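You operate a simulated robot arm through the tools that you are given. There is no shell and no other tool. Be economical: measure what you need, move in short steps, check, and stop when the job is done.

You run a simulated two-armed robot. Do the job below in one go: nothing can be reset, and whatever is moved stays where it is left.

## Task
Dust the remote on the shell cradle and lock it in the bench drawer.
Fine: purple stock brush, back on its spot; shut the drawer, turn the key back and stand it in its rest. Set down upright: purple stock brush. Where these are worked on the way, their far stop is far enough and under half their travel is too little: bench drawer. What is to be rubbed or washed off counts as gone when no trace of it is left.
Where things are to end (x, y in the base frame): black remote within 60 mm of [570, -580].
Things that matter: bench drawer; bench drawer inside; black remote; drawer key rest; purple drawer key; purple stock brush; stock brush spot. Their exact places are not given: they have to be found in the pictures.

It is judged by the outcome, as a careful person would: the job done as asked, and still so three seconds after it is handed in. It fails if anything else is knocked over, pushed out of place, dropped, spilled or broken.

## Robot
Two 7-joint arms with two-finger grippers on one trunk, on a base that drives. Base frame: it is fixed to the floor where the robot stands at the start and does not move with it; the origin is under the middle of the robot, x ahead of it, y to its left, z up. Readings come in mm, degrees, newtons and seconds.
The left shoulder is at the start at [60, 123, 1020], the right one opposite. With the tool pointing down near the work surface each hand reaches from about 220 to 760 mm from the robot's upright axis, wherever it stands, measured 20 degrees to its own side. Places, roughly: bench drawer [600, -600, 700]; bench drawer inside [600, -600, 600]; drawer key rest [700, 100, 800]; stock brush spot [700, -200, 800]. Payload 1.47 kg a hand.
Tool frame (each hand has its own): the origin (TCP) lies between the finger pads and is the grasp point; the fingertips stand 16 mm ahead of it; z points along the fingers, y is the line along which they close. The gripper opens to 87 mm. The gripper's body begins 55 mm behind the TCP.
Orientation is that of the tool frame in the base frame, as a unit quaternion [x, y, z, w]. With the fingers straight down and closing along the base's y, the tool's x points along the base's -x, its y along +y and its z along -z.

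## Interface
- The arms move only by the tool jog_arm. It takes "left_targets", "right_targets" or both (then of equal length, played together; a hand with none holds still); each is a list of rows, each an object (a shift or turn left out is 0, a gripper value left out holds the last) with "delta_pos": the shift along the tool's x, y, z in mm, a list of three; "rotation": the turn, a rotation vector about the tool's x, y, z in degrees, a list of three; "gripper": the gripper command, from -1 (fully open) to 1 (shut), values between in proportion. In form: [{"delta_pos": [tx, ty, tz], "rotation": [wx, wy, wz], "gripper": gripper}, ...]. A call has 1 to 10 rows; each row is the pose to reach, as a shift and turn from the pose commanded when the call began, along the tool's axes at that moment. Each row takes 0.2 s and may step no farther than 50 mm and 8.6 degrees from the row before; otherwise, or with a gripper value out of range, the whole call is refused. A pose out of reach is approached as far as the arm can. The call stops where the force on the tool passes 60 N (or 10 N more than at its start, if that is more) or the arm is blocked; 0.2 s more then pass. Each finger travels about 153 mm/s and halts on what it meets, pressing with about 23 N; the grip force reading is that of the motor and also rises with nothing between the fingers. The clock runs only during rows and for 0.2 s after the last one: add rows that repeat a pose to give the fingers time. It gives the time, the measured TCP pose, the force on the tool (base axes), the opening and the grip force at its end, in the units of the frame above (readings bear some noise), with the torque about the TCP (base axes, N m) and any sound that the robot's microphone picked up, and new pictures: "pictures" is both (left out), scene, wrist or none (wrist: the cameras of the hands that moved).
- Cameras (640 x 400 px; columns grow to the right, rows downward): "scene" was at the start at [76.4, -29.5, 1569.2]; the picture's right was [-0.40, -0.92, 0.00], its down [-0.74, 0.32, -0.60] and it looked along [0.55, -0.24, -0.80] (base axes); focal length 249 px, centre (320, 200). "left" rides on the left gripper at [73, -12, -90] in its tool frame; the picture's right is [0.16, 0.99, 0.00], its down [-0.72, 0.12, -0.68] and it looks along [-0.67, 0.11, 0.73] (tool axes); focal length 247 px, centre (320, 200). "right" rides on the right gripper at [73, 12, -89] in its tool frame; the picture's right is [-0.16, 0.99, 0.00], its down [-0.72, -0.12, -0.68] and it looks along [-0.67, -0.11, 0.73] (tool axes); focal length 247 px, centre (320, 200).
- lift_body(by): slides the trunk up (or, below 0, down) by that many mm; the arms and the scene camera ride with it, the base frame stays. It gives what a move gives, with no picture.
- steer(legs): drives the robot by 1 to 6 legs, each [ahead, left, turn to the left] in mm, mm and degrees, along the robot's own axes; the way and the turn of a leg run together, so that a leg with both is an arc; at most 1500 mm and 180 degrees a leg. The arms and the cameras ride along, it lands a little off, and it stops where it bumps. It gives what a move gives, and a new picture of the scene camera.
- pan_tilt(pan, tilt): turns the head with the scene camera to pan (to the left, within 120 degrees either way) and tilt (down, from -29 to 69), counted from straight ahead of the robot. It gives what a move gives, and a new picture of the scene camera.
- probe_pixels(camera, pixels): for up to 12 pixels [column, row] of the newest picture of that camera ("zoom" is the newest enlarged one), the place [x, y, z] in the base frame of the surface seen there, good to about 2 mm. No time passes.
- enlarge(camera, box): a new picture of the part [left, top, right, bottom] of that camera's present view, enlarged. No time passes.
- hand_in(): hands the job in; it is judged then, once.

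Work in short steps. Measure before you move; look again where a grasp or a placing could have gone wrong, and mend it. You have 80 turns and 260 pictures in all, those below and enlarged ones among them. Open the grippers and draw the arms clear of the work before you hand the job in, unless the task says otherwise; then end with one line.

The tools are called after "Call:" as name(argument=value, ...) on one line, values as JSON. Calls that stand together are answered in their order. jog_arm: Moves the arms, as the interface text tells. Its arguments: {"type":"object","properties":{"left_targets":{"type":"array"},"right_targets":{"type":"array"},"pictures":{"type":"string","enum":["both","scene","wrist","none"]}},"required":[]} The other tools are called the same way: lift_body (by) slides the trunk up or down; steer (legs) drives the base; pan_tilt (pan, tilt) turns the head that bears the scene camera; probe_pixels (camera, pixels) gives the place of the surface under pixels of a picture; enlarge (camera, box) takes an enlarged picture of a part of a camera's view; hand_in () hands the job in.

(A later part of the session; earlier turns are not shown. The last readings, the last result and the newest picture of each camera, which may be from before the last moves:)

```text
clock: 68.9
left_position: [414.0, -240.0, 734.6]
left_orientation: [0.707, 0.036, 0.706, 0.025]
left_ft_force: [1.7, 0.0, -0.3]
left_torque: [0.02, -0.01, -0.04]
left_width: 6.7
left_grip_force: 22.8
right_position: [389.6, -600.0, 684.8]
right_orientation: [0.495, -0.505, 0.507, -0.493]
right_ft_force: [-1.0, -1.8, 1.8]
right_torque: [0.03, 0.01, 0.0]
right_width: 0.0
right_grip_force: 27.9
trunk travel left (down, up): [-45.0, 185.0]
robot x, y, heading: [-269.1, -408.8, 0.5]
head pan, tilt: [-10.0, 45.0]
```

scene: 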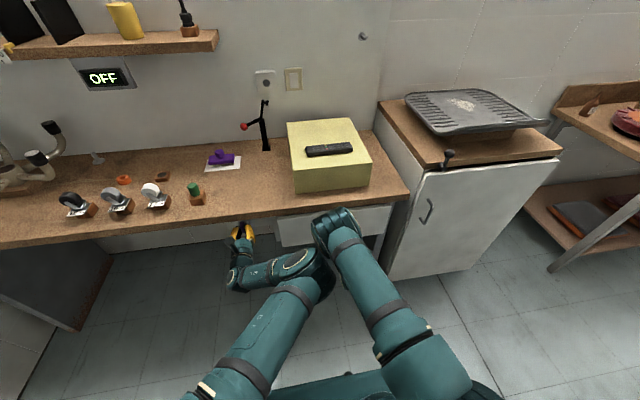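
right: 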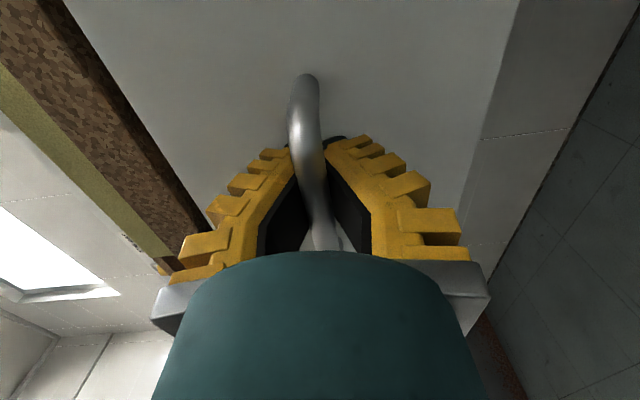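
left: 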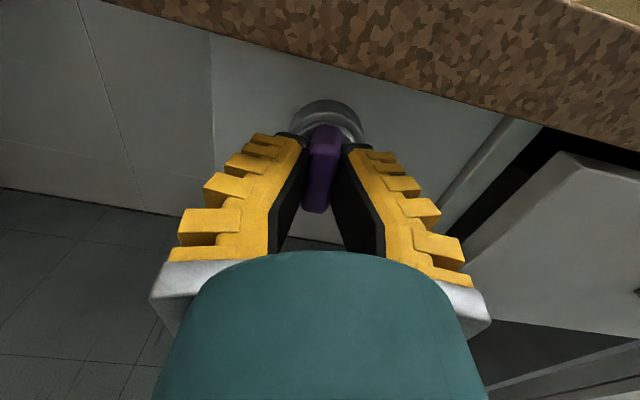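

The drawer front is at x≈414: it's unlocked and open 24 mm, key at ~180°. I release the key, withdraw the left hand and roll it back so its elbow clears the right arm.

Call:
jog_arm(left_targets=[{"gripper": 0.3}, {"gripper": 0.2}, {"delta_pos": [0, 0, -25]}, {"delta_pos": [0, 0, -50], "rotation": [0, 0, -8.5]}, {"delta_pos": [0, 0, -70], "rotation": [0, 0, -17]}, {"delta_pos": [0, 0, -80], "rotation": [0, 0, -25.5]}, {"delta_pos": [0, 0, -90], "rotation": [0, 0, -34]}, {"delta_pos": [0, 0, -95], "rotation": [0, 0, -42.5]}, {"delta_pos": [0, 0, -100], "rotation": [0, 0, -51]}, {"delta_pos": [0, 0, -100], "rotation": [0, 0, -59.5]}], pictures="scene")

```text
clock: 71.3
left_position: [289.2, -244.3, 695.5]
left_orientation: [0.636, 0.365, 0.581, 0.353]
left_ft_force: [-0.3, -0.7, 0.6]
left_torque: [0.0, 0.01, -0.03]
left_width: 40.7
left_grip_force: 4.2
right_position: [392.7, -613.2, 691.2]
right_orientation: [0.483, -0.513, 0.515, -0.488]
right_ft_force: [-1.9, 3.3, -12.5]
right_torque: [0.16, -0.28, -0.09]
right_width: 5.8
right_grip_force: 29.1
trunk travel left (down, up): [-45.0, 185.0]
robot x, y, heading: [-268.4, -408.1, 0.2]
head pan, tilt: [-10.0, 45.0]
stopped in row 10 (left hand): the arm was blocked; the commanded pose is now the measured one
```

scene: 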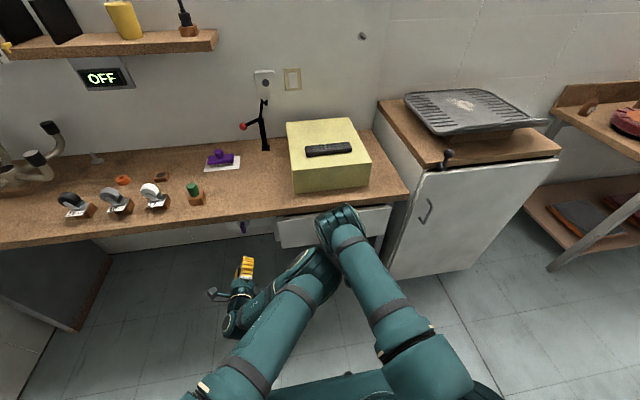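

The left arm's elbow rests against the right arm. I shift the left hand to the left while rolling it on.

Call:
jog_arm(left_targets=[{"delta_pos": [26, -15, 0]}, {"delta_pos": [52, -29, -2], "rotation": [0, 0, -6]}, {"delta_pos": [78, -44, -2], "rotation": [0, 0, -14]}, {"delta_pos": [104, -58, -3], "rotation": [0, 0, -22]}, {"delta_pos": [131, -73, -4], "rotation": [0, 0, -30]}, {"delta_pos": [150, -84, -4], "rotation": [0, 0, -38]}, {"delta_pos": [160, -90, -4], "rotation": [0, 0, -46]}, {"delta_pos": [160, -90, -4], "rotation": [0, 0, -54]}, {"delta_pos": [160, -90, -4], "rotation": [0, 0, -62]}], pictures="scene")

```text
clock: 73.3
left_position: [290.9, -61.2, 695.6]
left_orientation: [0.356, 0.64, 0.317, 0.602]
left_ft_force: [1.3, 0.5, -0.5]
left_torque: [0.0, -0.01, 0.0]
left_width: 40.6
left_grip_force: 4.1
right_position: [393.3, -613.7, 691.2]
right_orientation: [0.483, -0.512, 0.514, -0.489]
right_ft_force: [-1.2, -5.7, -20.0]
right_torque: [0.03, -0.34, 0.14]
right_width: 6.2
right_grip_force: 29.2
trunk travel left (down, up): [-45.0, 185.0]
robot x, y, heading: [-269.6, -412.4, 0.3]
head pan, tilt: [-10.0, 45.0]
```

scene: 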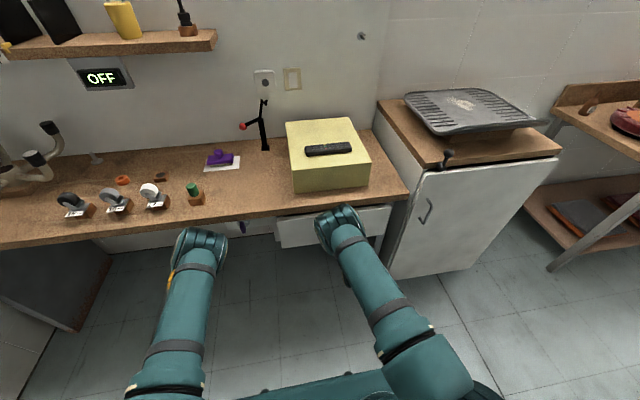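

Clear now. I pull the drawer open by the arm, about 190 mm straight back.

Call:
jog_arm(right_targets=[{"delta_pos": [1.2, 0, -22]}, {"delta_pos": [2.3, 0, -44]}, {"delta_pos": [3.5, 0, -66]}, {"delta_pos": [4.6, 0, -88]}, {"delta_pos": [5.8, -1, -110]}, {"delta_pos": [7, -1, -132]}, {"delta_pos": [8.2, -1, -154]}, {"delta_pos": [9.3, -1, -175]}, {"delta_pos": [10, -1, -190]}], pictures="both")

```text
clock: 75.3
left_position: [290.4, -59.2, 695.3]
left_orientation: [0.357, 0.64, 0.316, 0.602]
left_ft_force: [-0.4, 1.2, -0.3]
left_torque: [0.0, 0.01, -0.01]
left_width: 40.8
left_grip_force: 3.8
right_position: [202.3, -610.0, 692.5]
right_orientation: [0.483, -0.511, 0.514, -0.492]
right_ft_force: [-0.4, 6.5, -10.3]
right_torque: [0.2, -0.25, 0.0]
right_width: 0.0
right_grip_force: 29.2
trunk travel left (down, up): [-45.0, 185.0]
robot x, y, heading: [-272.2, -411.2, 0.5]
head pan, tilt: [-10.0, 45.0]
```

scene: 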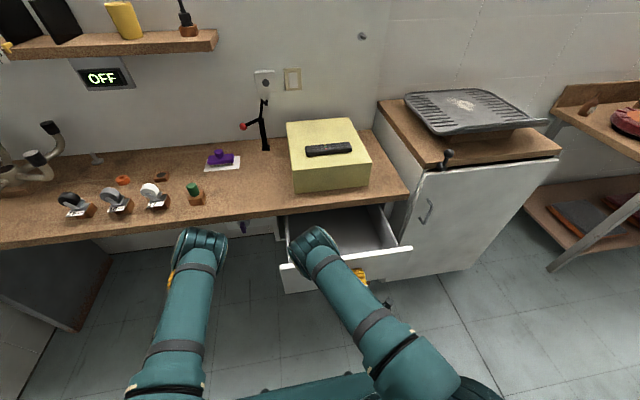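
right: 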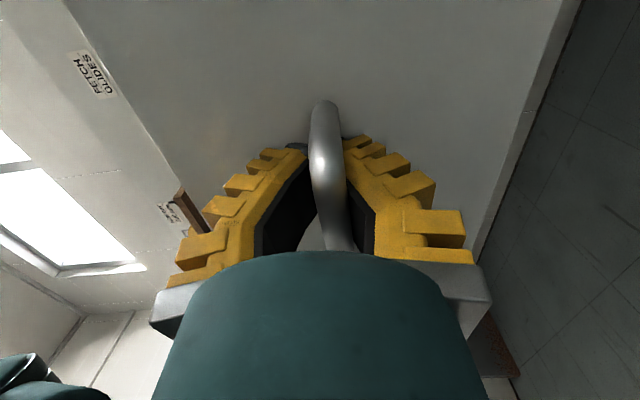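

Opened about 200 mm. I pull another 80 mm to have room, watching for the stop.

Call:
jog_arm(right_targets=[{"delta_pos": [1, 0, -20]}, {"delta_pos": [2, 0, -40]}, {"delta_pos": [3, 0, -60]}, {"delta_pos": [4, 0, -80]}, {"delta_pos": [4, 0, -80]}], pictures="scene")

Call:
probe_pixels(camera="scene", pixels=[[390, 255], [400, 260], [370, 235], [340, 225], [350, 210], [385, 245], [295, 240], [375, 215], [300, 285]])

```text
clock: 76.5
left_position: [290.5, -60.4, 693.7]
left_orientation: [0.356, 0.641, 0.316, 0.602]
left_ft_force: [0.3, -0.1, 0.8]
left_torque: [-0.02, -0.02, 0.02]
left_width: 40.6
left_grip_force: 4.1
right_position: [122.5, -612.3, 692.9]
right_orientation: [0.484, -0.512, 0.513, -0.49]
right_ft_force: [-1.1, 11.6, -25.8]
right_torque: [0.14, -0.4, 0.1]
right_width: 5.9
right_grip_force: 29.4
trunk travel left (down, up): [-45.0, 185.0]
robot x, y, heading: [-269.1, -408.2, 0.6]
head pan, tilt: [-10.0, 45.0]
```

scene: 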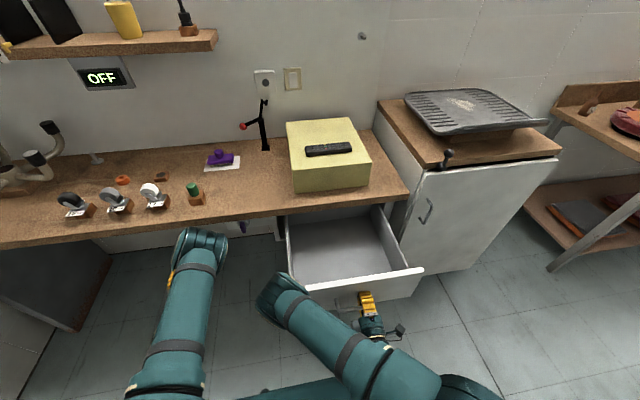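

```text
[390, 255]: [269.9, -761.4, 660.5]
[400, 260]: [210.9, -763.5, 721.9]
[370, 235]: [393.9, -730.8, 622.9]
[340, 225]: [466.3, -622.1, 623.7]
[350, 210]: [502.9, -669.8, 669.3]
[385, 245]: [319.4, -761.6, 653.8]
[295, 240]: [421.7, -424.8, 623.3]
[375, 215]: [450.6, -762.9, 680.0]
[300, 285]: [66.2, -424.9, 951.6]
```

Drawer interior: floor z≈623, y −425…−762. I release the handle, back the hand off a little and check the robot's base footprint for repositioning.

Call:
jog_arm(right_targets=[{"gripper": 0.2}, {"gripper": -0.2}, {"delta_pos": [0, 0, -30]}, {"delta_pos": [0, 0, -55]}, {"delta_pos": [0, 0, -55]}], pictures="none")

Call:
pan_tilt(pan=-10, tilt=65)

Call:
probe_pixels(camera="scene", pixels=[[250, 300], [250, 330], [250, 350], [200, 330], [320, 330], [420, 150], [290, 150], [400, 320]])

```text
clock: 77.7
left_position: [289.2, -60.3, 695.5]
left_orientation: [0.357, 0.64, 0.316, 0.602]
left_ft_force: [-0.2, 0.3, -1.0]
left_torque: [0.0, 0.02, 0.03]
left_width: 40.6
left_grip_force: 4.3
right_position: [95.3, -591.5, 709.7]
right_orientation: [0.482, -0.513, 0.515, -0.489]
right_ft_force: [-0.4, -0.2, 0.0]
right_torque: [-0.03, 0.01, -0.01]
right_width: 57.5
right_grip_force: 3.5
right hand out of reach, approached as far as the arm can: row 3, 4, 5
trunk travel left (down, up): [-45.0, 185.0]
robot x, y, heading: [-269.6, -409.1, 0.4]
head pan, tilt: [-10.0, 45.0]
```

```text
clock: 78.6
left_position: [290.9, -61.0, 696.7]
left_orientation: [0.357, 0.641, 0.316, 0.602]
left_ft_force: [-0.7, -0.9, -0.3]
left_torque: [-0.02, 0.01, 0.04]
left_width: 40.8
left_grip_force: 4.5
right_position: [96.1, -591.3, 709.0]
right_orientation: [0.483, -0.513, 0.514, -0.489]
right_ft_force: [-0.3, -0.2, -0.4]
right_torque: [0.0, 0.02, -0.01]
right_width: 57.3
right_grip_force: 4.2
trunk travel left (down, up): [-45.0, 185.0]
robot x, y, heading: [-270.7, -407.5, 0.4]
head pan, tilt: [-10.0, 65.0]
```

scene: 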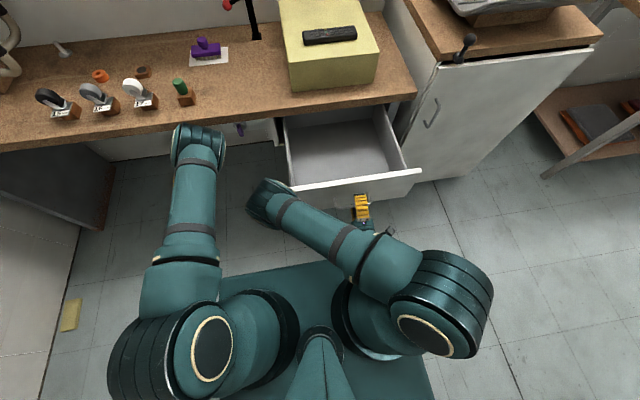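

```text
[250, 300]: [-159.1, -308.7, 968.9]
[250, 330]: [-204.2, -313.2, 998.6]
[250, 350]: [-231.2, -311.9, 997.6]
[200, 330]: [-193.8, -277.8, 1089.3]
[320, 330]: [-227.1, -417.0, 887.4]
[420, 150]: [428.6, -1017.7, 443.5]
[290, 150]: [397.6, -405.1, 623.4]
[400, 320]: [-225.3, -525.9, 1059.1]
```

The right hand is nearly clear of the handle. I drive back 130 mm to free it, raise the trunk and probe the base plate.

Call:
probe_pixels(camera="scene", pixels=[[280, 280], [320, 275], [290, 275], [362, 200], [362, 212], [330, 200], [345, 192], [300, 195]])

Call:
steer(legs=[[-130, 0, 0]])

Call:
lift_body(by=150)

```text
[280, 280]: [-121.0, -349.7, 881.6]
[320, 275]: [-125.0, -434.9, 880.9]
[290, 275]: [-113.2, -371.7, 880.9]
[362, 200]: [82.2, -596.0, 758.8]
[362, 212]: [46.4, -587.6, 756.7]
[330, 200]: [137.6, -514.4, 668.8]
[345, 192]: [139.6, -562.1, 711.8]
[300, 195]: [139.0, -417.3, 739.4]
```

```text
clock: 79.8
left_position: [164.5, -61.9, 696.1]
left_orientation: [0.356, 0.64, 0.316, 0.603]
left_ft_force: [0.2, -0.9, 0.0]
left_torque: [0.03, -0.01, 0.01]
left_width: 40.4
left_grip_force: 4.4
right_position: [-29.3, -592.4, 710.1]
right_orientation: [0.481, -0.513, 0.517, -0.489]
right_ft_force: [-0.4, 0.3, 0.1]
right_torque: [-0.01, 0.02, 0.01]
right_width: 57.3
right_grip_force: 3.2
trunk travel left (down, up): [-45.0, 185.0]
robot x, y, heading: [-394.6, -410.7, 0.2]
head pan, tilt: [-10.0, 65.0]
```

scene: 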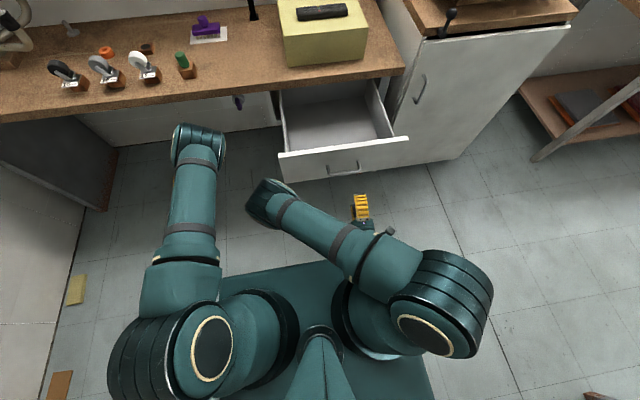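

```text
clock: 81.6
left_position: [165.4, -62.0, 844.0]
left_orientation: [0.356, 0.64, 0.315, 0.603]
left_ft_force: [-0.6, -0.1, -0.5]
left_torque: [0.01, 0.0, 0.02]
left_width: 40.6
left_grip_force: 4.2
right_position: [-29.1, -593.9, 859.5]
right_orientation: [0.483, -0.512, 0.516, -0.488]
right_ft_force: [-1.2, 0.1, -0.6]
right_torque: [-0.04, 0.01, 0.06]
right_width: 57.5
right_grip_force: 3.4
trunk travel left (down, up): [-195.0, 35.0]
robot x, y, heading: [-394.8, -411.8, 0.6]
head pan, tilt: [-10.0, 65.0]
```

Next the remote. I turn the right hand tool-down with its fingers closing along x, raising it, and lift the left hand clear of the bench at the same time.

Call:
jog_arm(left_targets=[{"delta_pos": [-14.7, 22, -8]}, {"delta_pos": [-29.4, 44, -16]}, {"delta_pos": [-44.1, 66, -24]}, {"delta_pos": [-58.8, 88, -32]}, {"delta_pos": [-73.5, 110, -40]}, {"delta_pos": [-88.2, 132, -48]}, {"delta_pos": [-102.9, 154, -56]}, {"delta_pos": [-117.6, 176, -64]}, {"delta_pos": [-132.3, 198, -72]}, {"delta_pos": [-147, 220, -80]}], right_targets=[{"delta_pos": [-1, -27, 8], "rotation": [-8.5, 0, 0]}, {"delta_pos": [-3, -54, 17], "rotation": [-17, 0, 0]}, {"delta_pos": [-4, -81, 25], "rotation": [-25.5, 0, 0]}, {"delta_pos": [-6, -108, 34], "rotation": [-34, 0, 0]}, {"delta_pos": [-7, -135, 42], "rotation": [-42.5, 0, 0]}, {"delta_pos": [-8, -162, 50], "rotation": [-51, 0, 0]}, {"delta_pos": [-10, -189, 59], "rotation": [-59.5, 0, 0]}, {"delta_pos": [-11, -216, 67], "rotation": [-68, 0, 0]}, {"delta_pos": [-13, -243, 76], "rotation": [-76.5, 0, 0]}, {"delta_pos": [-14, -270, 84], "rotation": [-85, 0, 0]}], pictures="scene")

```text
clock: 83.8
left_position: [106.0, -60.7, 1115.2]
left_orientation: [0.356, 0.641, 0.316, 0.602]
left_ft_force: [-0.3, 0.1, 0.0]
left_torque: [0.02, 0.0, 0.01]
left_width: 40.7
left_grip_force: 4.5
right_position: [54.7, -583.6, 1131.4]
right_orientation: [-0.686, 0.726, -0.033, 0.033]
right_ft_force: [0.7, 0.5, 0.8]
right_torque: [-0.02, 0.02, 0.01]
right_width: 57.3
right_grip_force: 3.8
right hand out of reach, approached as far as the arm can: row 2, 3, 4, 5, 6, 7
trunk travel left (down, up): [-195.0, 35.0]
robot x, y, heading: [-400.0, -411.6, 0.2]
head pan, tilt: [-10.0, 65.0]
```

scene: 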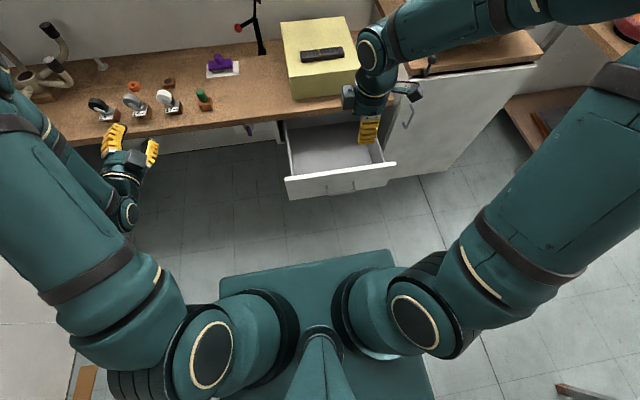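

I drive forward about 290 mm (base low under the open drawer, arms high), watching for a bump.

Call:
steer(legs=[[200, -40, 0]])

Call:
steer(legs=[[80, 0, 0]])

```text
clock: 85.4
left_position: [300.4, -102.0, 1116.9]
left_orientation: [0.358, 0.64, 0.315, 0.603]
left_ft_force: [0.2, -0.8, -0.4]
left_torque: [-0.01, 0.02, -0.01]
left_width: 40.7
left_grip_force: 4.3
right_position: [247.4, -625.6, 1129.7]
right_orientation: [-0.685, 0.727, -0.034, 0.034]
right_ft_force: [1.0, 0.0, -0.2]
right_torque: [-0.04, 0.03, -0.03]
right_width: 57.4
right_grip_force: 3.8
trunk travel left (down, up): [-195.0, 35.0]
robot x, y, heading: [-203.1, -450.1, 0.4]
head pan, tilt: [-10.0, 65.0]
```

scene: 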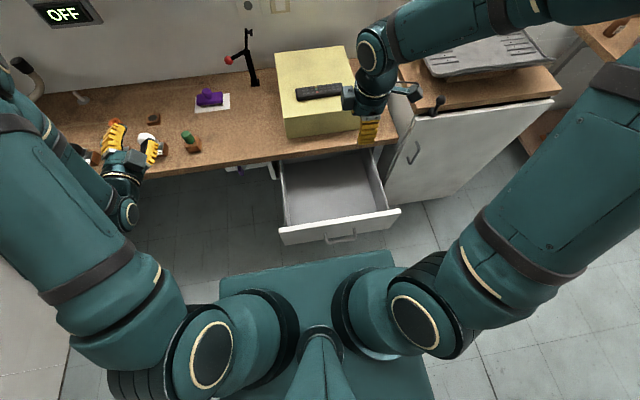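

```text
clock: 86.4
left_position: [377.4, -100.1, 1116.5]
left_orientation: [0.356, 0.641, 0.317, 0.602]
left_ft_force: [1.0, -0.4, -0.2]
left_torque: [0.05, -0.02, -0.02]
left_width: 40.9
left_grip_force: 4.0
right_position: [327.0, -623.9, 1129.3]
right_orientation: [-0.686, 0.726, -0.034, 0.035]
right_ft_force: [0.9, -0.1, -0.3]
right_torque: [-0.02, 0.01, -0.01]
right_width: 57.3
right_grip_force: 3.7
trunk travel left (down, up): [-195.0, 35.0]
robot x, y, heading: [-121.0, -449.9, -0.0]
head pan, tilt: [-10.0, 65.0]
```

scene: 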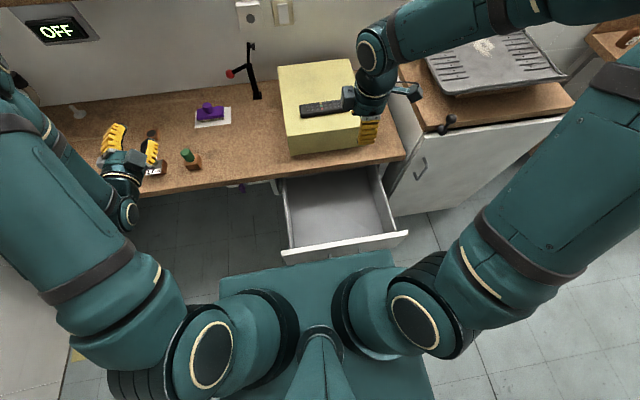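

No bump. I move the right hand above the remote, levelling it and aligning the yaw, fully open.

Call:
jog_arm(right_targets=[{"delta_pos": [-8, -38, 8], "rotation": [-1, 0, -1], "gripper": -1}, {"delta_pos": [-16, -76, 20], "rotation": [-2, 0, -2]}, {"delta_pos": [-24, -114, 35], "rotation": [-3, 0, -3]}, {"delta_pos": [-32, -150, 55], "rotation": [-4, 0, -4]}, {"delta_pos": [-42, -186, 75], "rotation": [-5.3, 0, -4.6]}, {"delta_pos": [-50, -215, 95], "rotation": [-5.3, 0, -4.6]}, {"delta_pos": [-55.5, -234.5, 112], "rotation": [-5.3, 0, -4.6]}, {"delta_pos": [-55.5, -234.5, 112], "rotation": [-5.3, 0, -4.6]}], pictures="wrist")

```text
clock: 88.2
left_position: [375.9, -99.9, 1116.2]
left_orientation: [0.357, 0.64, 0.316, 0.602]
left_ft_force: [0.1, -0.1, -0.3]
left_torque: [0.01, 0.01, 0.01]
left_width: 40.5
left_grip_force: 4.4
right_position: [572.8, -584.0, 1042.2]
right_orientation: [0.716, -0.698, 0.002, -0.001]
right_ft_force: [-0.7, -1.1, 0.2]
right_torque: [0.03, -0.02, 0.0]
right_width: 87.2
right_grip_force: 0.1
trunk travel left (down, up): [-195.0, 35.0]
robot x, y, heading: [-124.9, -453.6, 0.4]
head pan, tilt: [-10.0, 65.0]
```

right: 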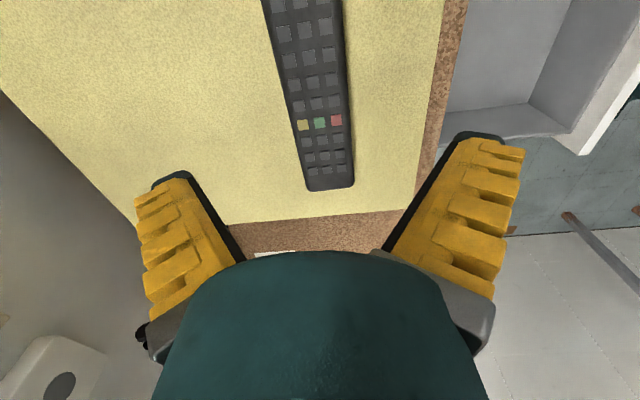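

I probe the remote edges for yaw and centre.

Call:
probe_pixels(camera="right", pixels=[[308, 180], [350, 178], [272, 20], [340, 20], [288, 90], [346, 90], [330, 186], [310, 100], [327, 150]])

```text
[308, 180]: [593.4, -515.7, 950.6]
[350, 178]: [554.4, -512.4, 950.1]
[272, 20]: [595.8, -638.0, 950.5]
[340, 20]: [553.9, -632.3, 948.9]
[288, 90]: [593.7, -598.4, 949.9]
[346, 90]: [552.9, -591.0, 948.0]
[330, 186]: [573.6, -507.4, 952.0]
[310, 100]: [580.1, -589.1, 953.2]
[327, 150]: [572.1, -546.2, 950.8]
```

Aligned; remote centre (574,−585). I descend to TCP z 949 and grip.

Call:
jog_arm(right_targets=[{"delta_pos": [1, -1, 45]}, {"delta_pos": [1, -1, 85]}, {"delta_pos": [1, -1, 92]}, {"delta_pos": [1, -1, 92], "gripper": 1}, {"delta_pos": [1, -1, 92], "gripper": 1}, {"delta_pos": [1, -1, 92], "gripper": 1}], pictures="wrist")

```text
clock: 89.6
left_position: [376.7, -100.1, 1116.6]
left_orientation: [0.356, 0.641, 0.316, 0.602]
left_ft_force: [-0.3, 0.0, 1.2]
left_torque: [-0.01, 0.01, -0.02]
left_width: 40.6
left_grip_force: 4.9
right_position: [575.0, -583.8, 949.5]
right_orientation: [0.715, -0.699, 0.002, -0.001]
right_ft_force: [-1.2, -0.1, -0.2]
right_torque: [0.01, 0.01, 0.01]
right_width: 44.7
right_grip_force: 23.2
trunk travel left (down, up): [-195.0, 35.0]
robot x, y, heading: [-122.7, -454.0, 0.3]
head pan, tilt: [-10.0, 65.0]
```

right: 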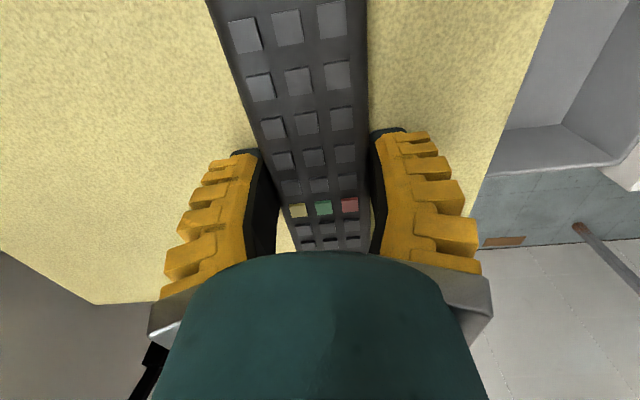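

Held (44.7 mm). I lift and carry it back over the open drawer, and probe the drawer front in the scene.

Call:
jog_arm(right_targets=[{"delta_pos": [0, 0, -40]}, {"delta_pos": [0, 20, -75]}, {"delta_pos": [-1.5, 60, -80]}, {"delta_pos": [-2.5, 100, -80]}, {"delta_pos": [-3.6, 140, -80]}, {"delta_pos": [-4.7, 180, -80]}, {"delta_pos": [-5.7, 220, -80]}, {"delta_pos": [-6.6, 255, -80]}, {"delta_pos": [-7.4, 285, -80]}, {"delta_pos": [-7.4, 285, -80]}], pictures="both")

Call:
probe_pixels(camera="scene", pixels=[[300, 250], [300, 260], [400, 235], [300, 190], [380, 185], [330, 235], [330, 215]])

```text
clock: 91.8
left_position: [376.8, -100.1, 1116.0]
left_orientation: [0.357, 0.641, 0.316, 0.602]
left_ft_force: [0.0, -0.2, 0.3]
left_torque: [0.01, 0.01, -0.03]
left_width: 40.4
left_grip_force: 4.2
right_position: [288.6, -582.1, 1027.5]
right_orientation: [0.716, -0.698, 0.002, 0.0]
right_ft_force: [-0.7, -0.3, -1.5]
right_torque: [0.0, 0.01, -0.01]
right_width: 44.5
right_grip_force: 22.8
trunk travel left (down, up): [-195.0, 35.0]
robot x, y, heading: [-124.0, -453.3, 0.4]
head pan, tilt: [-10.0, 65.0]
```

scene: 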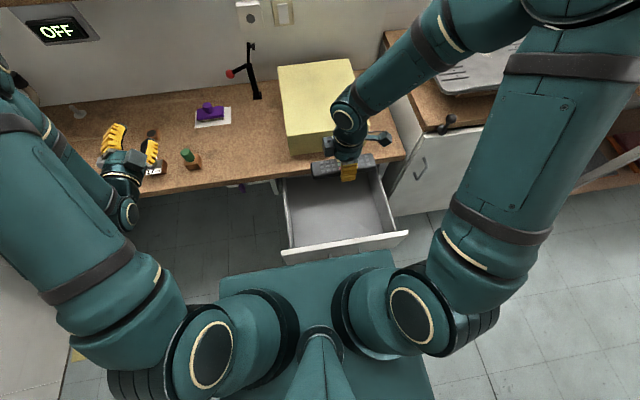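
right: 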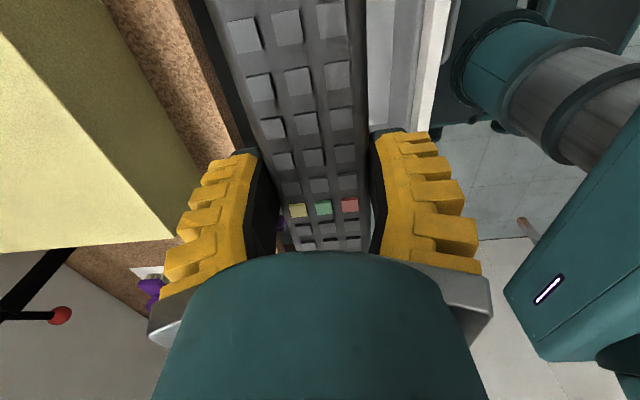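

```text
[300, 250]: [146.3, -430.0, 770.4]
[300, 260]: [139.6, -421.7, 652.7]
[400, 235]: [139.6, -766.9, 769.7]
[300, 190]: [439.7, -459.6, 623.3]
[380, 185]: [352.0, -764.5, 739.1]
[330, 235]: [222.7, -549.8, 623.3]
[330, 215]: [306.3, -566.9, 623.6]
```

Front panel is at x 139.6, so the drawer is open 299 mm; the remote must go to x≈271 in this state. I lower the trunk 150 mm, then the arm.

Call:
lift_body(by=-150)

Call:
jog_arm(right_targets=[{"delta_pos": [0, 10, 35]}, {"delta_pos": [0, 18, 75]}, {"delta_pos": [0, 18, 115]}, {"delta_pos": [0, 18, 155]}, {"delta_pos": [0, 18, 195]}, {"delta_pos": [0, 18, 215]}, {"delta_pos": [0, 18, 215]}], pictures="both")

```text
clock: 93.6
left_position: [376.9, -99.6, 966.6]
left_orientation: [0.356, 0.641, 0.316, 0.602]
left_ft_force: [0.0, -0.2, -0.3]
left_torque: [0.01, 0.0, 0.02]
left_width: 40.9
left_grip_force: 4.0
right_position: [287.8, -582.4, 877.6]
right_orientation: [0.716, -0.698, 0.002, -0.001]
right_ft_force: [0.0, -0.5, -1.5]
right_torque: [0.03, -0.02, 0.01]
right_width: 44.3
right_grip_force: 23.3
trunk travel left (down, up): [-45.0, 185.0]
robot x, y, heading: [-121.8, -447.6, 0.3]
head pan, tilt: [-10.0, 65.0]
```

```text
clock: 95.2
left_position: [377.7, -100.5, 965.6]
left_orientation: [0.356, 0.64, 0.317, 0.602]
left_ft_force: [-0.1, 0.2, -0.3]
left_torque: [0.03, 0.02, 0.01]
left_width: 40.4
left_grip_force: 4.4
right_position: [270.2, -582.8, 661.9]
right_orientation: [0.715, -0.699, 0.001, -0.001]
right_ft_force: [0.7, 0.5, -0.4]
right_torque: [0.02, -0.03, 0.02]
right_width: 44.3
right_grip_force: 23.0
trunk travel left (down, up): [-45.0, 185.0]
robot x, y, heading: [-123.9, -450.6, 0.3]
head pan, tilt: [-10.0, 65.0]
```

scene: 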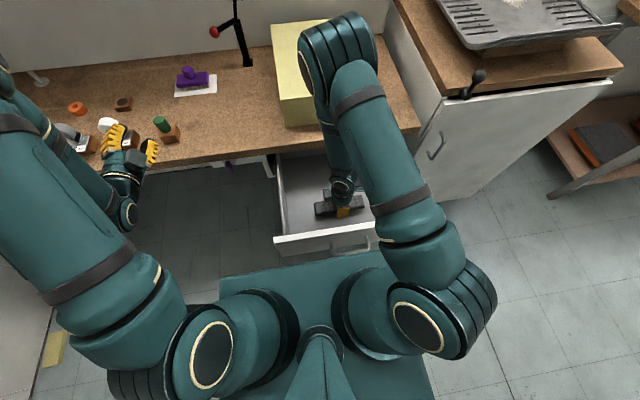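
right: 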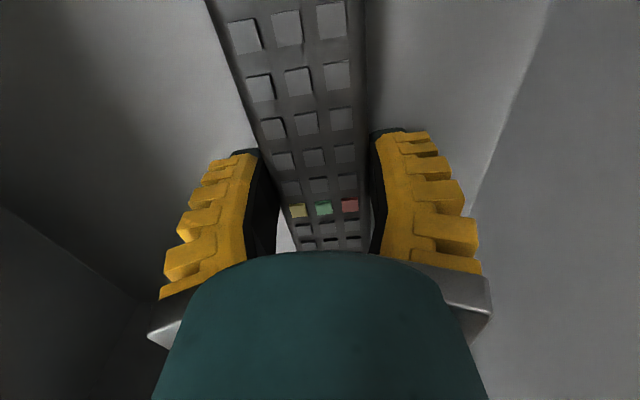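

Remote is 20 mm above the drawer floor. I lower 19 mm, release and rise.

Call:
jog_arm(right_targets=[{"delta_pos": [0, 0, 12]}, {"delta_pos": [0, 0, 19]}, {"delta_pos": [0, 0, 19], "gripper": -0.4}, {"delta_pos": [0, 0, 19], "gripper": -0.6}, {"delta_pos": [0, 0, -20], "gripper": -0.6}, {"delta_pos": [0, 0, -65]}, {"delta_pos": [0, 0, -110]}, {"delta_pos": [0, 0, -155]}, {"delta_pos": [0, 0, -200]}], pictures="both")

```text
clock: 97.2
left_position: [375.2, -101.0, 965.6]
left_orientation: [0.356, 0.641, 0.317, 0.602]
left_ft_force: [-0.5, 0.4, -0.4]
left_torque: [0.02, -0.03, 0.01]
left_width: 40.8
left_grip_force: 4.0
right_position: [272.8, -585.4, 863.2]
right_orientation: [0.715, -0.699, 0.002, -0.001]
right_ft_force: [0.2, -0.1, -0.6]
right_torque: [0.02, -0.03, 0.02]
right_width: 73.0
right_grip_force: 2.7
trunk travel left (down, up): [-45.0, 185.0]
robot x, y, heading: [-124.4, -449.6, 0.5]
head pan, tilt: [-10.0, 65.0]
```

scene: 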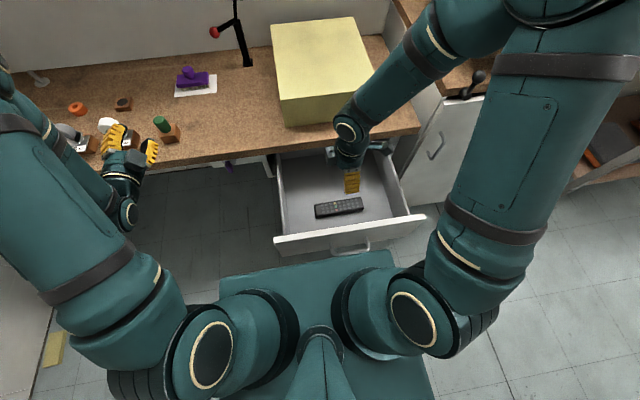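
right: 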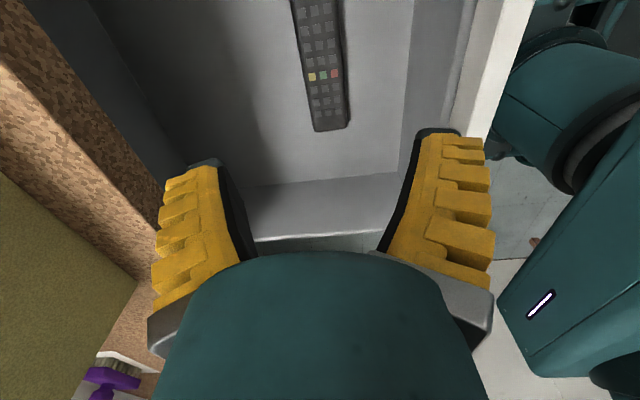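

The remote lies in the drawer. I drive back 280 mm with hands high, then point the right hand forward with fingers shut to push the drawer closed.

Call:
probe_pixels(camera="right", pixels=[[330, 125], [318, 76], [318, 20]])

Call:
steer(legs=[[-280, 0, 0]])

Call:
jog_arm(right_targets=[{"delta_pos": [0, -7, 14], "rotation": [8.5, 0, 0], "gripper": 1}, {"delta_pos": [1, -14, 28], "rotation": [17, 0, 0]}, {"delta_pos": [2, -21, 42], "rotation": [25.5, 0, 0]}, {"delta_pos": [3, -28, 56], "rotation": [34, 0, 0]}, {"delta_pos": [4, -35, 70], "rotation": [42.5, 0, 0]}, {"delta_pos": [5, -42, 84], "rotation": [51, 0, 0]}, {"delta_pos": [5, -49, 98], "rotation": [59.5, 0, 0]}, {"delta_pos": [6, -56, 112], "rotation": [68, 0, 0]}, {"delta_pos": [7, -63, 126], "rotation": [76.5, 0, 0]}, {"delta_pos": [7, -70, 138], "rotation": [85, 0, 0]}], pictures="scene")

```text
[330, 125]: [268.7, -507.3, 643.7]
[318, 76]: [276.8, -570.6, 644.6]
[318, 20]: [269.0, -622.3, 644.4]
```

```text
clock: 99.1
left_position: [97.4, -103.1, 966.9]
left_orientation: [0.356, 0.64, 0.316, 0.603]
left_ft_force: [-0.1, 0.5, 0.2]
left_torque: [0.0, 0.02, -0.01]
left_width: 40.7
left_grip_force: 4.5
right_position: [-8.2, -587.7, 862.3]
right_orientation: [0.715, -0.699, 0.002, -0.002]
right_ft_force: [-0.8, 0.0, -0.4]
right_torque: [0.0, -0.03, 0.0]
right_width: 73.1
right_grip_force: 2.8
trunk travel left (down, up): [-45.0, 185.0]
robot x, y, heading: [-405.8, -452.8, 0.4]
head pan, tilt: [-10.0, 65.0]
```

scene: 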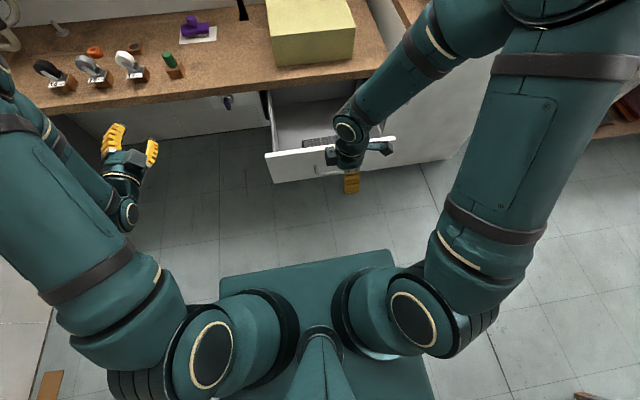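

```text
clock: 101.3
left_position: [97.4, -103.1, 967.7]
left_orientation: [0.356, 0.64, 0.316, 0.603]
left_ft_force: [0.3, 0.0, -0.4]
left_torque: [-0.02, -0.02, -0.04]
left_width: 40.9
left_grip_force: 3.9
right_position: [61.9, -592.9, 723.6]
right_orientation: [0.526, -0.514, 0.474, -0.484]
right_ft_force: [-0.8, -0.1, 0.0]
right_torque: [0.0, 0.02, -0.03]
right_width: 0.0
right_grip_force: 23.3
right hand out of reach, approached as far as the arm can: row 4, 5
trunk travel left (down, up): [-45.0, 185.0]
robot x, y, heading: [-402.5, -453.1, 0.5]
head pan, tilt: [-10.0, 65.0]
```

scene: 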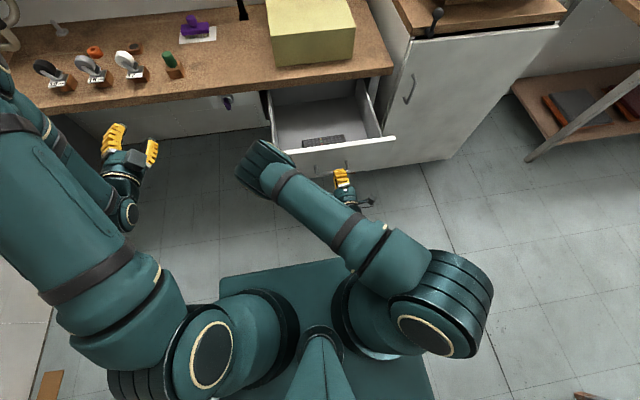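

The remote sits at (272,−583), i.e. (571,−583) when shut. I draw the hand back 50 mm and drive forward 105 mm so the fingertips end just before the drawer front.

Call:
jog_arm(right_targets=[{"delta_pos": [0, 0, -25], "rotation": [4.7, 0, 0]}, {"delta_pos": [0, 0, -50], "rotation": [4.7, 0, 0]}], pictures="none")

Call:
steer(legs=[[105, 0, 0]])

```text
clock: 101.9
left_position: [97.4, -102.5, 965.8]
left_orientation: [0.358, 0.64, 0.315, 0.602]
left_ft_force: [-0.2, -1.0, -0.2]
left_torque: [0.01, 0.03, 0.03]
left_width: 40.8
left_grip_force: 4.4
right_position: [11.8, -595.0, 730.0]
right_orientation: [0.507, -0.493, 0.494, -0.506]
right_ft_force: [-0.2, 0.0, -0.8]
right_torque: [-0.01, 0.04, -0.01]
right_width: 0.1
right_grip_force: 22.5
trunk travel left (down, up): [-45.0, 185.0]
robot x, y, heading: [-405.0, -450.3, 0.5]
head pan, tilt: [-10.0, 65.0]
```

```text
clock: 103.1
left_position: [201.8, -102.5, 965.2]
left_orientation: [0.358, 0.64, 0.315, 0.602]
left_ft_force: [0.3, 0.4, 0.1]
left_torque: [0.01, 0.0, 0.0]
left_width: 40.8
left_grip_force: 4.0
right_position: [114.9, -595.0, 728.8]
right_orientation: [0.507, -0.494, 0.494, -0.505]
right_ft_force: [0.1, -0.6, -0.6]
right_torque: [0.03, -0.01, -0.03]
right_width: 0.0
right_grip_force: 22.6
trunk travel left (down, up): [-45.0, 185.0]
robot x, y, heading: [-297.5, -454.5, 0.0]
head pan, tilt: [-10.0, 65.0]
```

scene: 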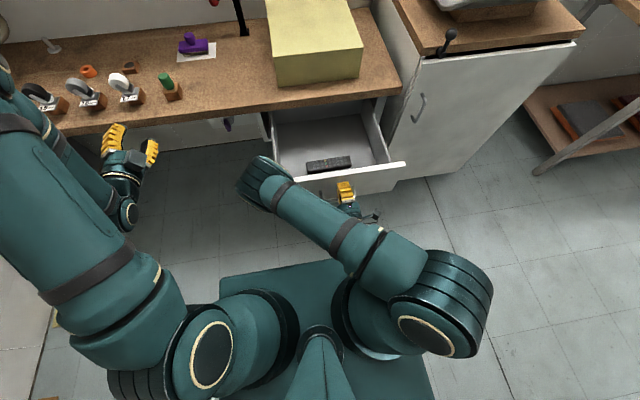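

I push the drawer in along x, starting gently.

Call:
jog_arm(right_targets=[{"delta_pos": [0, 0, 10]}, {"delta_pos": [0, 0, 25]}, {"delta_pos": [0, 0, 45]}, {"delta_pos": [0, 0, 70]}, {"delta_pos": [0, 0, 95]}, {"delta_pos": [0, 0, 120]}, {"delta_pos": [0, 0, 145]}, {"delta_pos": [0, 0, 170]}, {"delta_pos": [0, 0, 190]}, {"delta_pos": [0, 0, 205]}], pictures="scene")

Call:
jog_arm(right_targets=[{"delta_pos": [0, 0, 15]}, {"delta_pos": [0, 0, 35]}, {"delta_pos": [0, 0, 55]}, {"delta_pos": [0, 0, 75]}, {"delta_pos": [0, 0, 90]}, {"delta_pos": [0, 0, 98]}, {"delta_pos": [0, 0, 104]}, {"delta_pos": [0, 0, 106]}], pictures="both")

```text
clock: 105.3
left_position: [201.3, -103.8, 966.4]
left_orientation: [0.357, 0.64, 0.316, 0.602]
left_ft_force: [0.0, -0.1, 0.4]
left_torque: [0.02, -0.01, -0.01]
left_width: 40.8
left_grip_force: 4.3
right_position: [320.6, -592.0, 728.7]
right_orientation: [0.507, -0.494, 0.494, -0.505]
right_ft_force: [-0.4, -0.3, -0.5]
right_torque: [-0.01, -0.03, 0.01]
right_width: 0.0
right_grip_force: 28.0
trunk travel left (down, up): [-45.0, 185.0]
robot x, y, heading: [-301.5, -452.1, 0.2]
head pan, tilt: [-10.0, 65.0]
```

scene: 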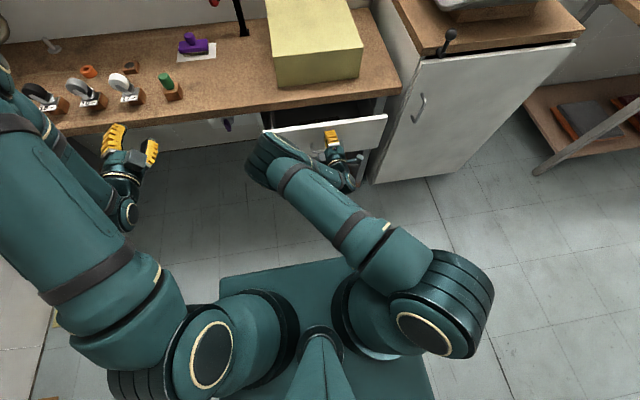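

```text
clock: 107.1
left_position: [200.6, -102.8, 966.5]
left_orientation: [0.356, 0.64, 0.316, 0.603]
left_ft_force: [-0.3, -0.6, -0.4]
left_torque: [0.0, 0.0, 0.02]
left_width: 40.6
left_grip_force: 4.0
right_position: [425.0, -588.2, 728.0]
right_orientation: [0.507, -0.494, 0.495, -0.504]
right_ft_force: [0.8, 0.1, -0.3]
right_torque: [0.02, 0.0, 0.02]
right_width: 0.0
right_grip_force: 27.7
trunk travel left (down, up): [-45.0, 185.0]
robot x, y, heading: [-302.1, -456.1, 0.4]
head pan, tilt: [-10.0, 65.0]
```

scene: 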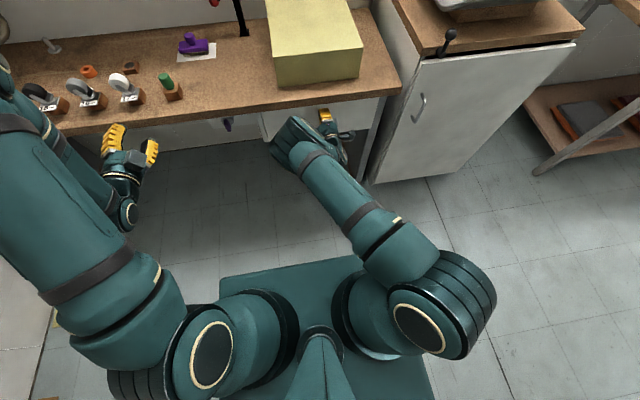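
right: 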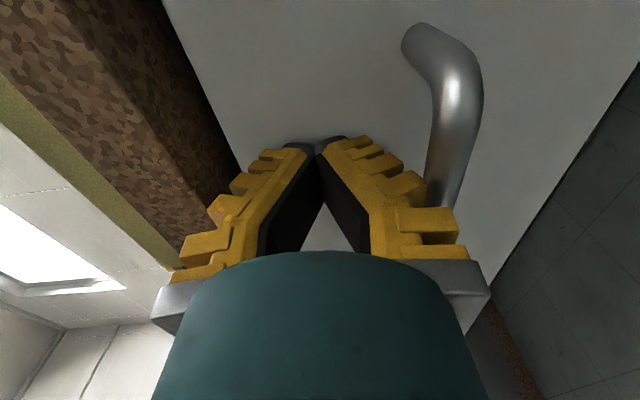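

I probe the drawer front and push a few mm more to seat it.

Call:
jog_arm(right_targets=[{"delta_pos": [0, 0, 4]}, {"delta_pos": [0, 0, 7]}, {"delta_pos": [0, 0, 7]}], pictures="wrist")

Call:
probe_pixels(camera="right", pixels=[[300, 60], [350, 100], [560, 60], [260, 100]])

```text
clock: 108.0
left_position: [197.2, -102.5, 968.1]
left_orientation: [0.357, 0.639, 0.316, 0.604]
left_ft_force: [-0.1, 1.4, -0.4]
left_torque: [0.0, 0.02, 0.0]
left_width: 40.9
left_grip_force: 4.8
right_position: [428.0, -589.5, 729.0]
right_orientation: [0.506, -0.495, 0.494, -0.504]
right_ft_force: [-26.6, 1.7, 16.8]
right_torque: [-0.06, 0.41, -0.19]
right_width: 6.0
right_grip_force: 27.5
trunk travel left (down, up): [-45.0, 185.0]
robot x, y, heading: [-305.4, -454.9, 0.1]
head pan, tilt: [-10.0, 65.0]
stopped in row 3 (right hand): the force on the tool passed its limit at 61 N (the readings are from after the stop); the commanded pose is now the measured one
```

right: 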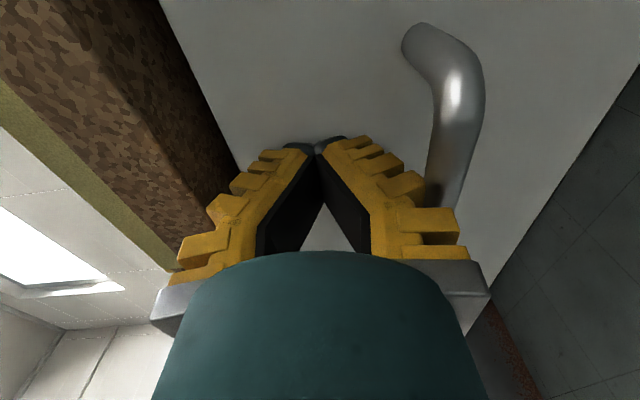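

```text
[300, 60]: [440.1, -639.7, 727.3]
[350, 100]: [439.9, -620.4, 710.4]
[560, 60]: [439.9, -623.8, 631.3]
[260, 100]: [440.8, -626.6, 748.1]
```

The drawer is fully shut (front 440, hard stop). I withdraw the right hand back and to the right, then reposition the base for the left hand at the key.

Call:
jog_arm(right_targets=[{"delta_pos": [0, 0, -40]}, {"delta_pos": [0, 0, -80]}, {"delta_pos": [20, 0, -120]}, {"delta_pos": [50, 0, -155]}, {"delta_pos": [85, 0, -190]}, {"delta_pos": [120, 0, -220]}, {"delta_pos": [160, 0, -240]}, {"delta_pos": [200, 0, -250]}], pictures="none")

Call:
steer(legs=[[35, 45, 0]])

```text
clock: 109.8
left_position: [200.0, -102.9, 965.8]
left_orientation: [0.357, 0.64, 0.315, 0.603]
left_ft_force: [0.4, -0.8, 0.1]
left_torque: [0.02, 0.0, -0.02]
left_width: 40.7
left_grip_force: 4.5
right_position: [179.3, -790.8, 727.0]
right_orientation: [0.508, -0.497, 0.493, -0.502]
right_ft_force: [-0.1, -0.3, -0.1]
right_torque: [-0.01, 0.01, 0.01]
right_width: 0.0
right_grip_force: 28.3
trunk travel left (down, up): [-45.0, 185.0]
robot x, y, heading: [-303.4, -452.0, 0.5]
head pan, tilt: [-10.0, 65.0]
```

```text
clock: 110.8
left_position: [234.7, -58.2, 966.0]
left_orientation: [0.357, 0.64, 0.315, 0.603]
left_ft_force: [0.2, -0.1, 0.2]
left_torque: [-0.01, 0.01, -0.03]
left_width: 40.5
left_grip_force: 4.4
right_position: [214.2, -746.0, 725.9]
right_orientation: [0.508, -0.497, 0.494, -0.502]
right_ft_force: [0.3, 0.5, 0.6]
right_torque: [0.0, 0.0, -0.01]
right_width: 0.0
right_grip_force: 27.8
trunk travel left (down, up): [-45.0, 185.0]
robot x, y, heading: [-266.8, -406.1, 0.3]
head pan, tilt: [-10.0, 65.0]
```

scene: 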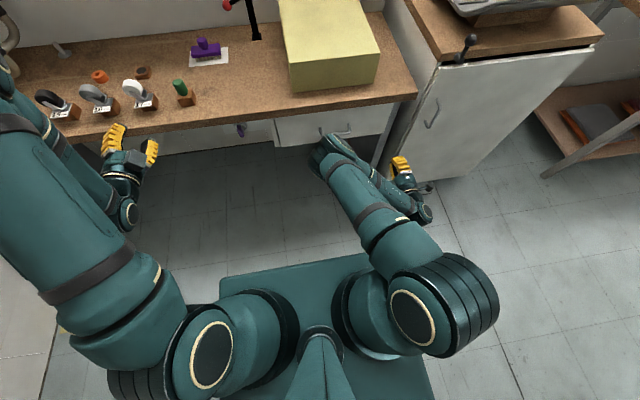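

The right elbow would be in the left arm's way, so I roll the right hand back (elbow outwards) while bringing the left hand towards the key, rolling it on.

Call:
jog_arm(left_targets=[{"delta_pos": [-3, -29, 8.6], "rotation": [0, 0, 8.5]}, {"delta_pos": [-6, -58, 17], "rotation": [0, 0, 17]}, {"delta_pos": [-9, -87, 26], "rotation": [0, 0, 25.5]}, {"delta_pos": [-12, -115, 34], "rotation": [0, 0, 34]}, {"delta_pos": [-15, -144, 43], "rotation": [0, 0, 42.5]}, {"delta_pos": [-18, -173, 52], "rotation": [0, 0, 51]}, {"delta_pos": [-21, -202, 60], "rotation": [0, 0, 59.5]}, {"delta_pos": [-25, -231, 69], "rotation": [0, 0, 68]}, {"delta_pos": [-28, -260, 78], "rotation": [0, 0, 76.5]}, {"delta_pos": [-31, -289, 86], "rotation": [0, 0, 85]}], right_targets=[{"delta_pos": [0, 0, -5], "rotation": [0, 0, 8.5]}, {"delta_pos": [0, 0, -10], "rotation": [0, 0, 17]}, {"delta_pos": [0, 0, -15], "rotation": [0, 0, 25.5]}, {"delta_pos": [0, 0, -20], "rotation": [0, 0, 34]}, {"delta_pos": [0, 0, -25], "rotation": [0, 0, 42.5]}, {"delta_pos": [0, 0, -30], "rotation": [0, 0, 51]}, {"delta_pos": [0, 0, -35], "rotation": [0, 0, 59.5]}, {"delta_pos": [0, 0, -40], "rotation": [0, 0, 68]}, {"delta_pos": [0, 0, -45], "rotation": [0, 0, 76.5]}, {"delta_pos": [0, 0, -50], "rotation": [0, 0, 85]}], pictures="both")

```text
clock: 113.0
left_position: [300.7, -243.0, 735.2]
left_orientation: [0.696, 0.229, 0.64, 0.229]
left_ft_force: [-0.6, 0.3, -0.8]
left_torque: [0.02, 0.02, -0.04]
left_width: 40.4
left_grip_force: 4.9
right_position: [183.7, -742.4, 726.6]
right_orientation: [-0.038, 0.71, -0.024, 0.703]
right_ft_force: [0.2, 0.3, 0.2]
right_torque: [0.02, 0.0, 0.02]
right_width: 0.1
right_grip_force: 27.9
right hand out of reach, approached as far as the arm can: row 7, 8, 9, 10
trunk travel left (down, up): [-45.0, 185.0]
robot x, y, heading: [-268.5, -407.7, 0.3]
head pan, tilt: [-10.0, 65.0]
```

scene: 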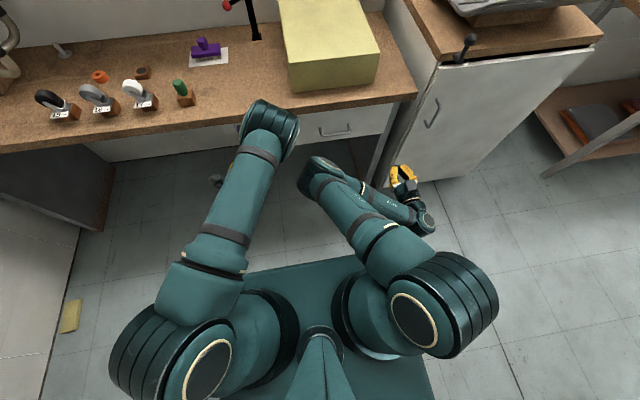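
right: 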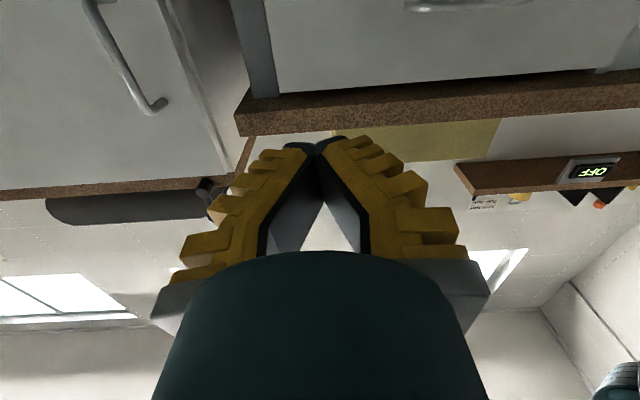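
left: 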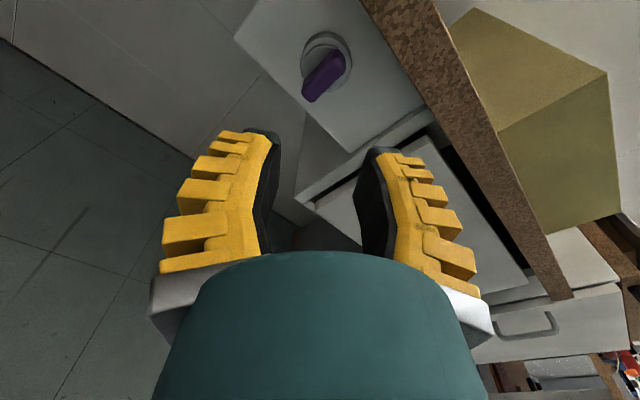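

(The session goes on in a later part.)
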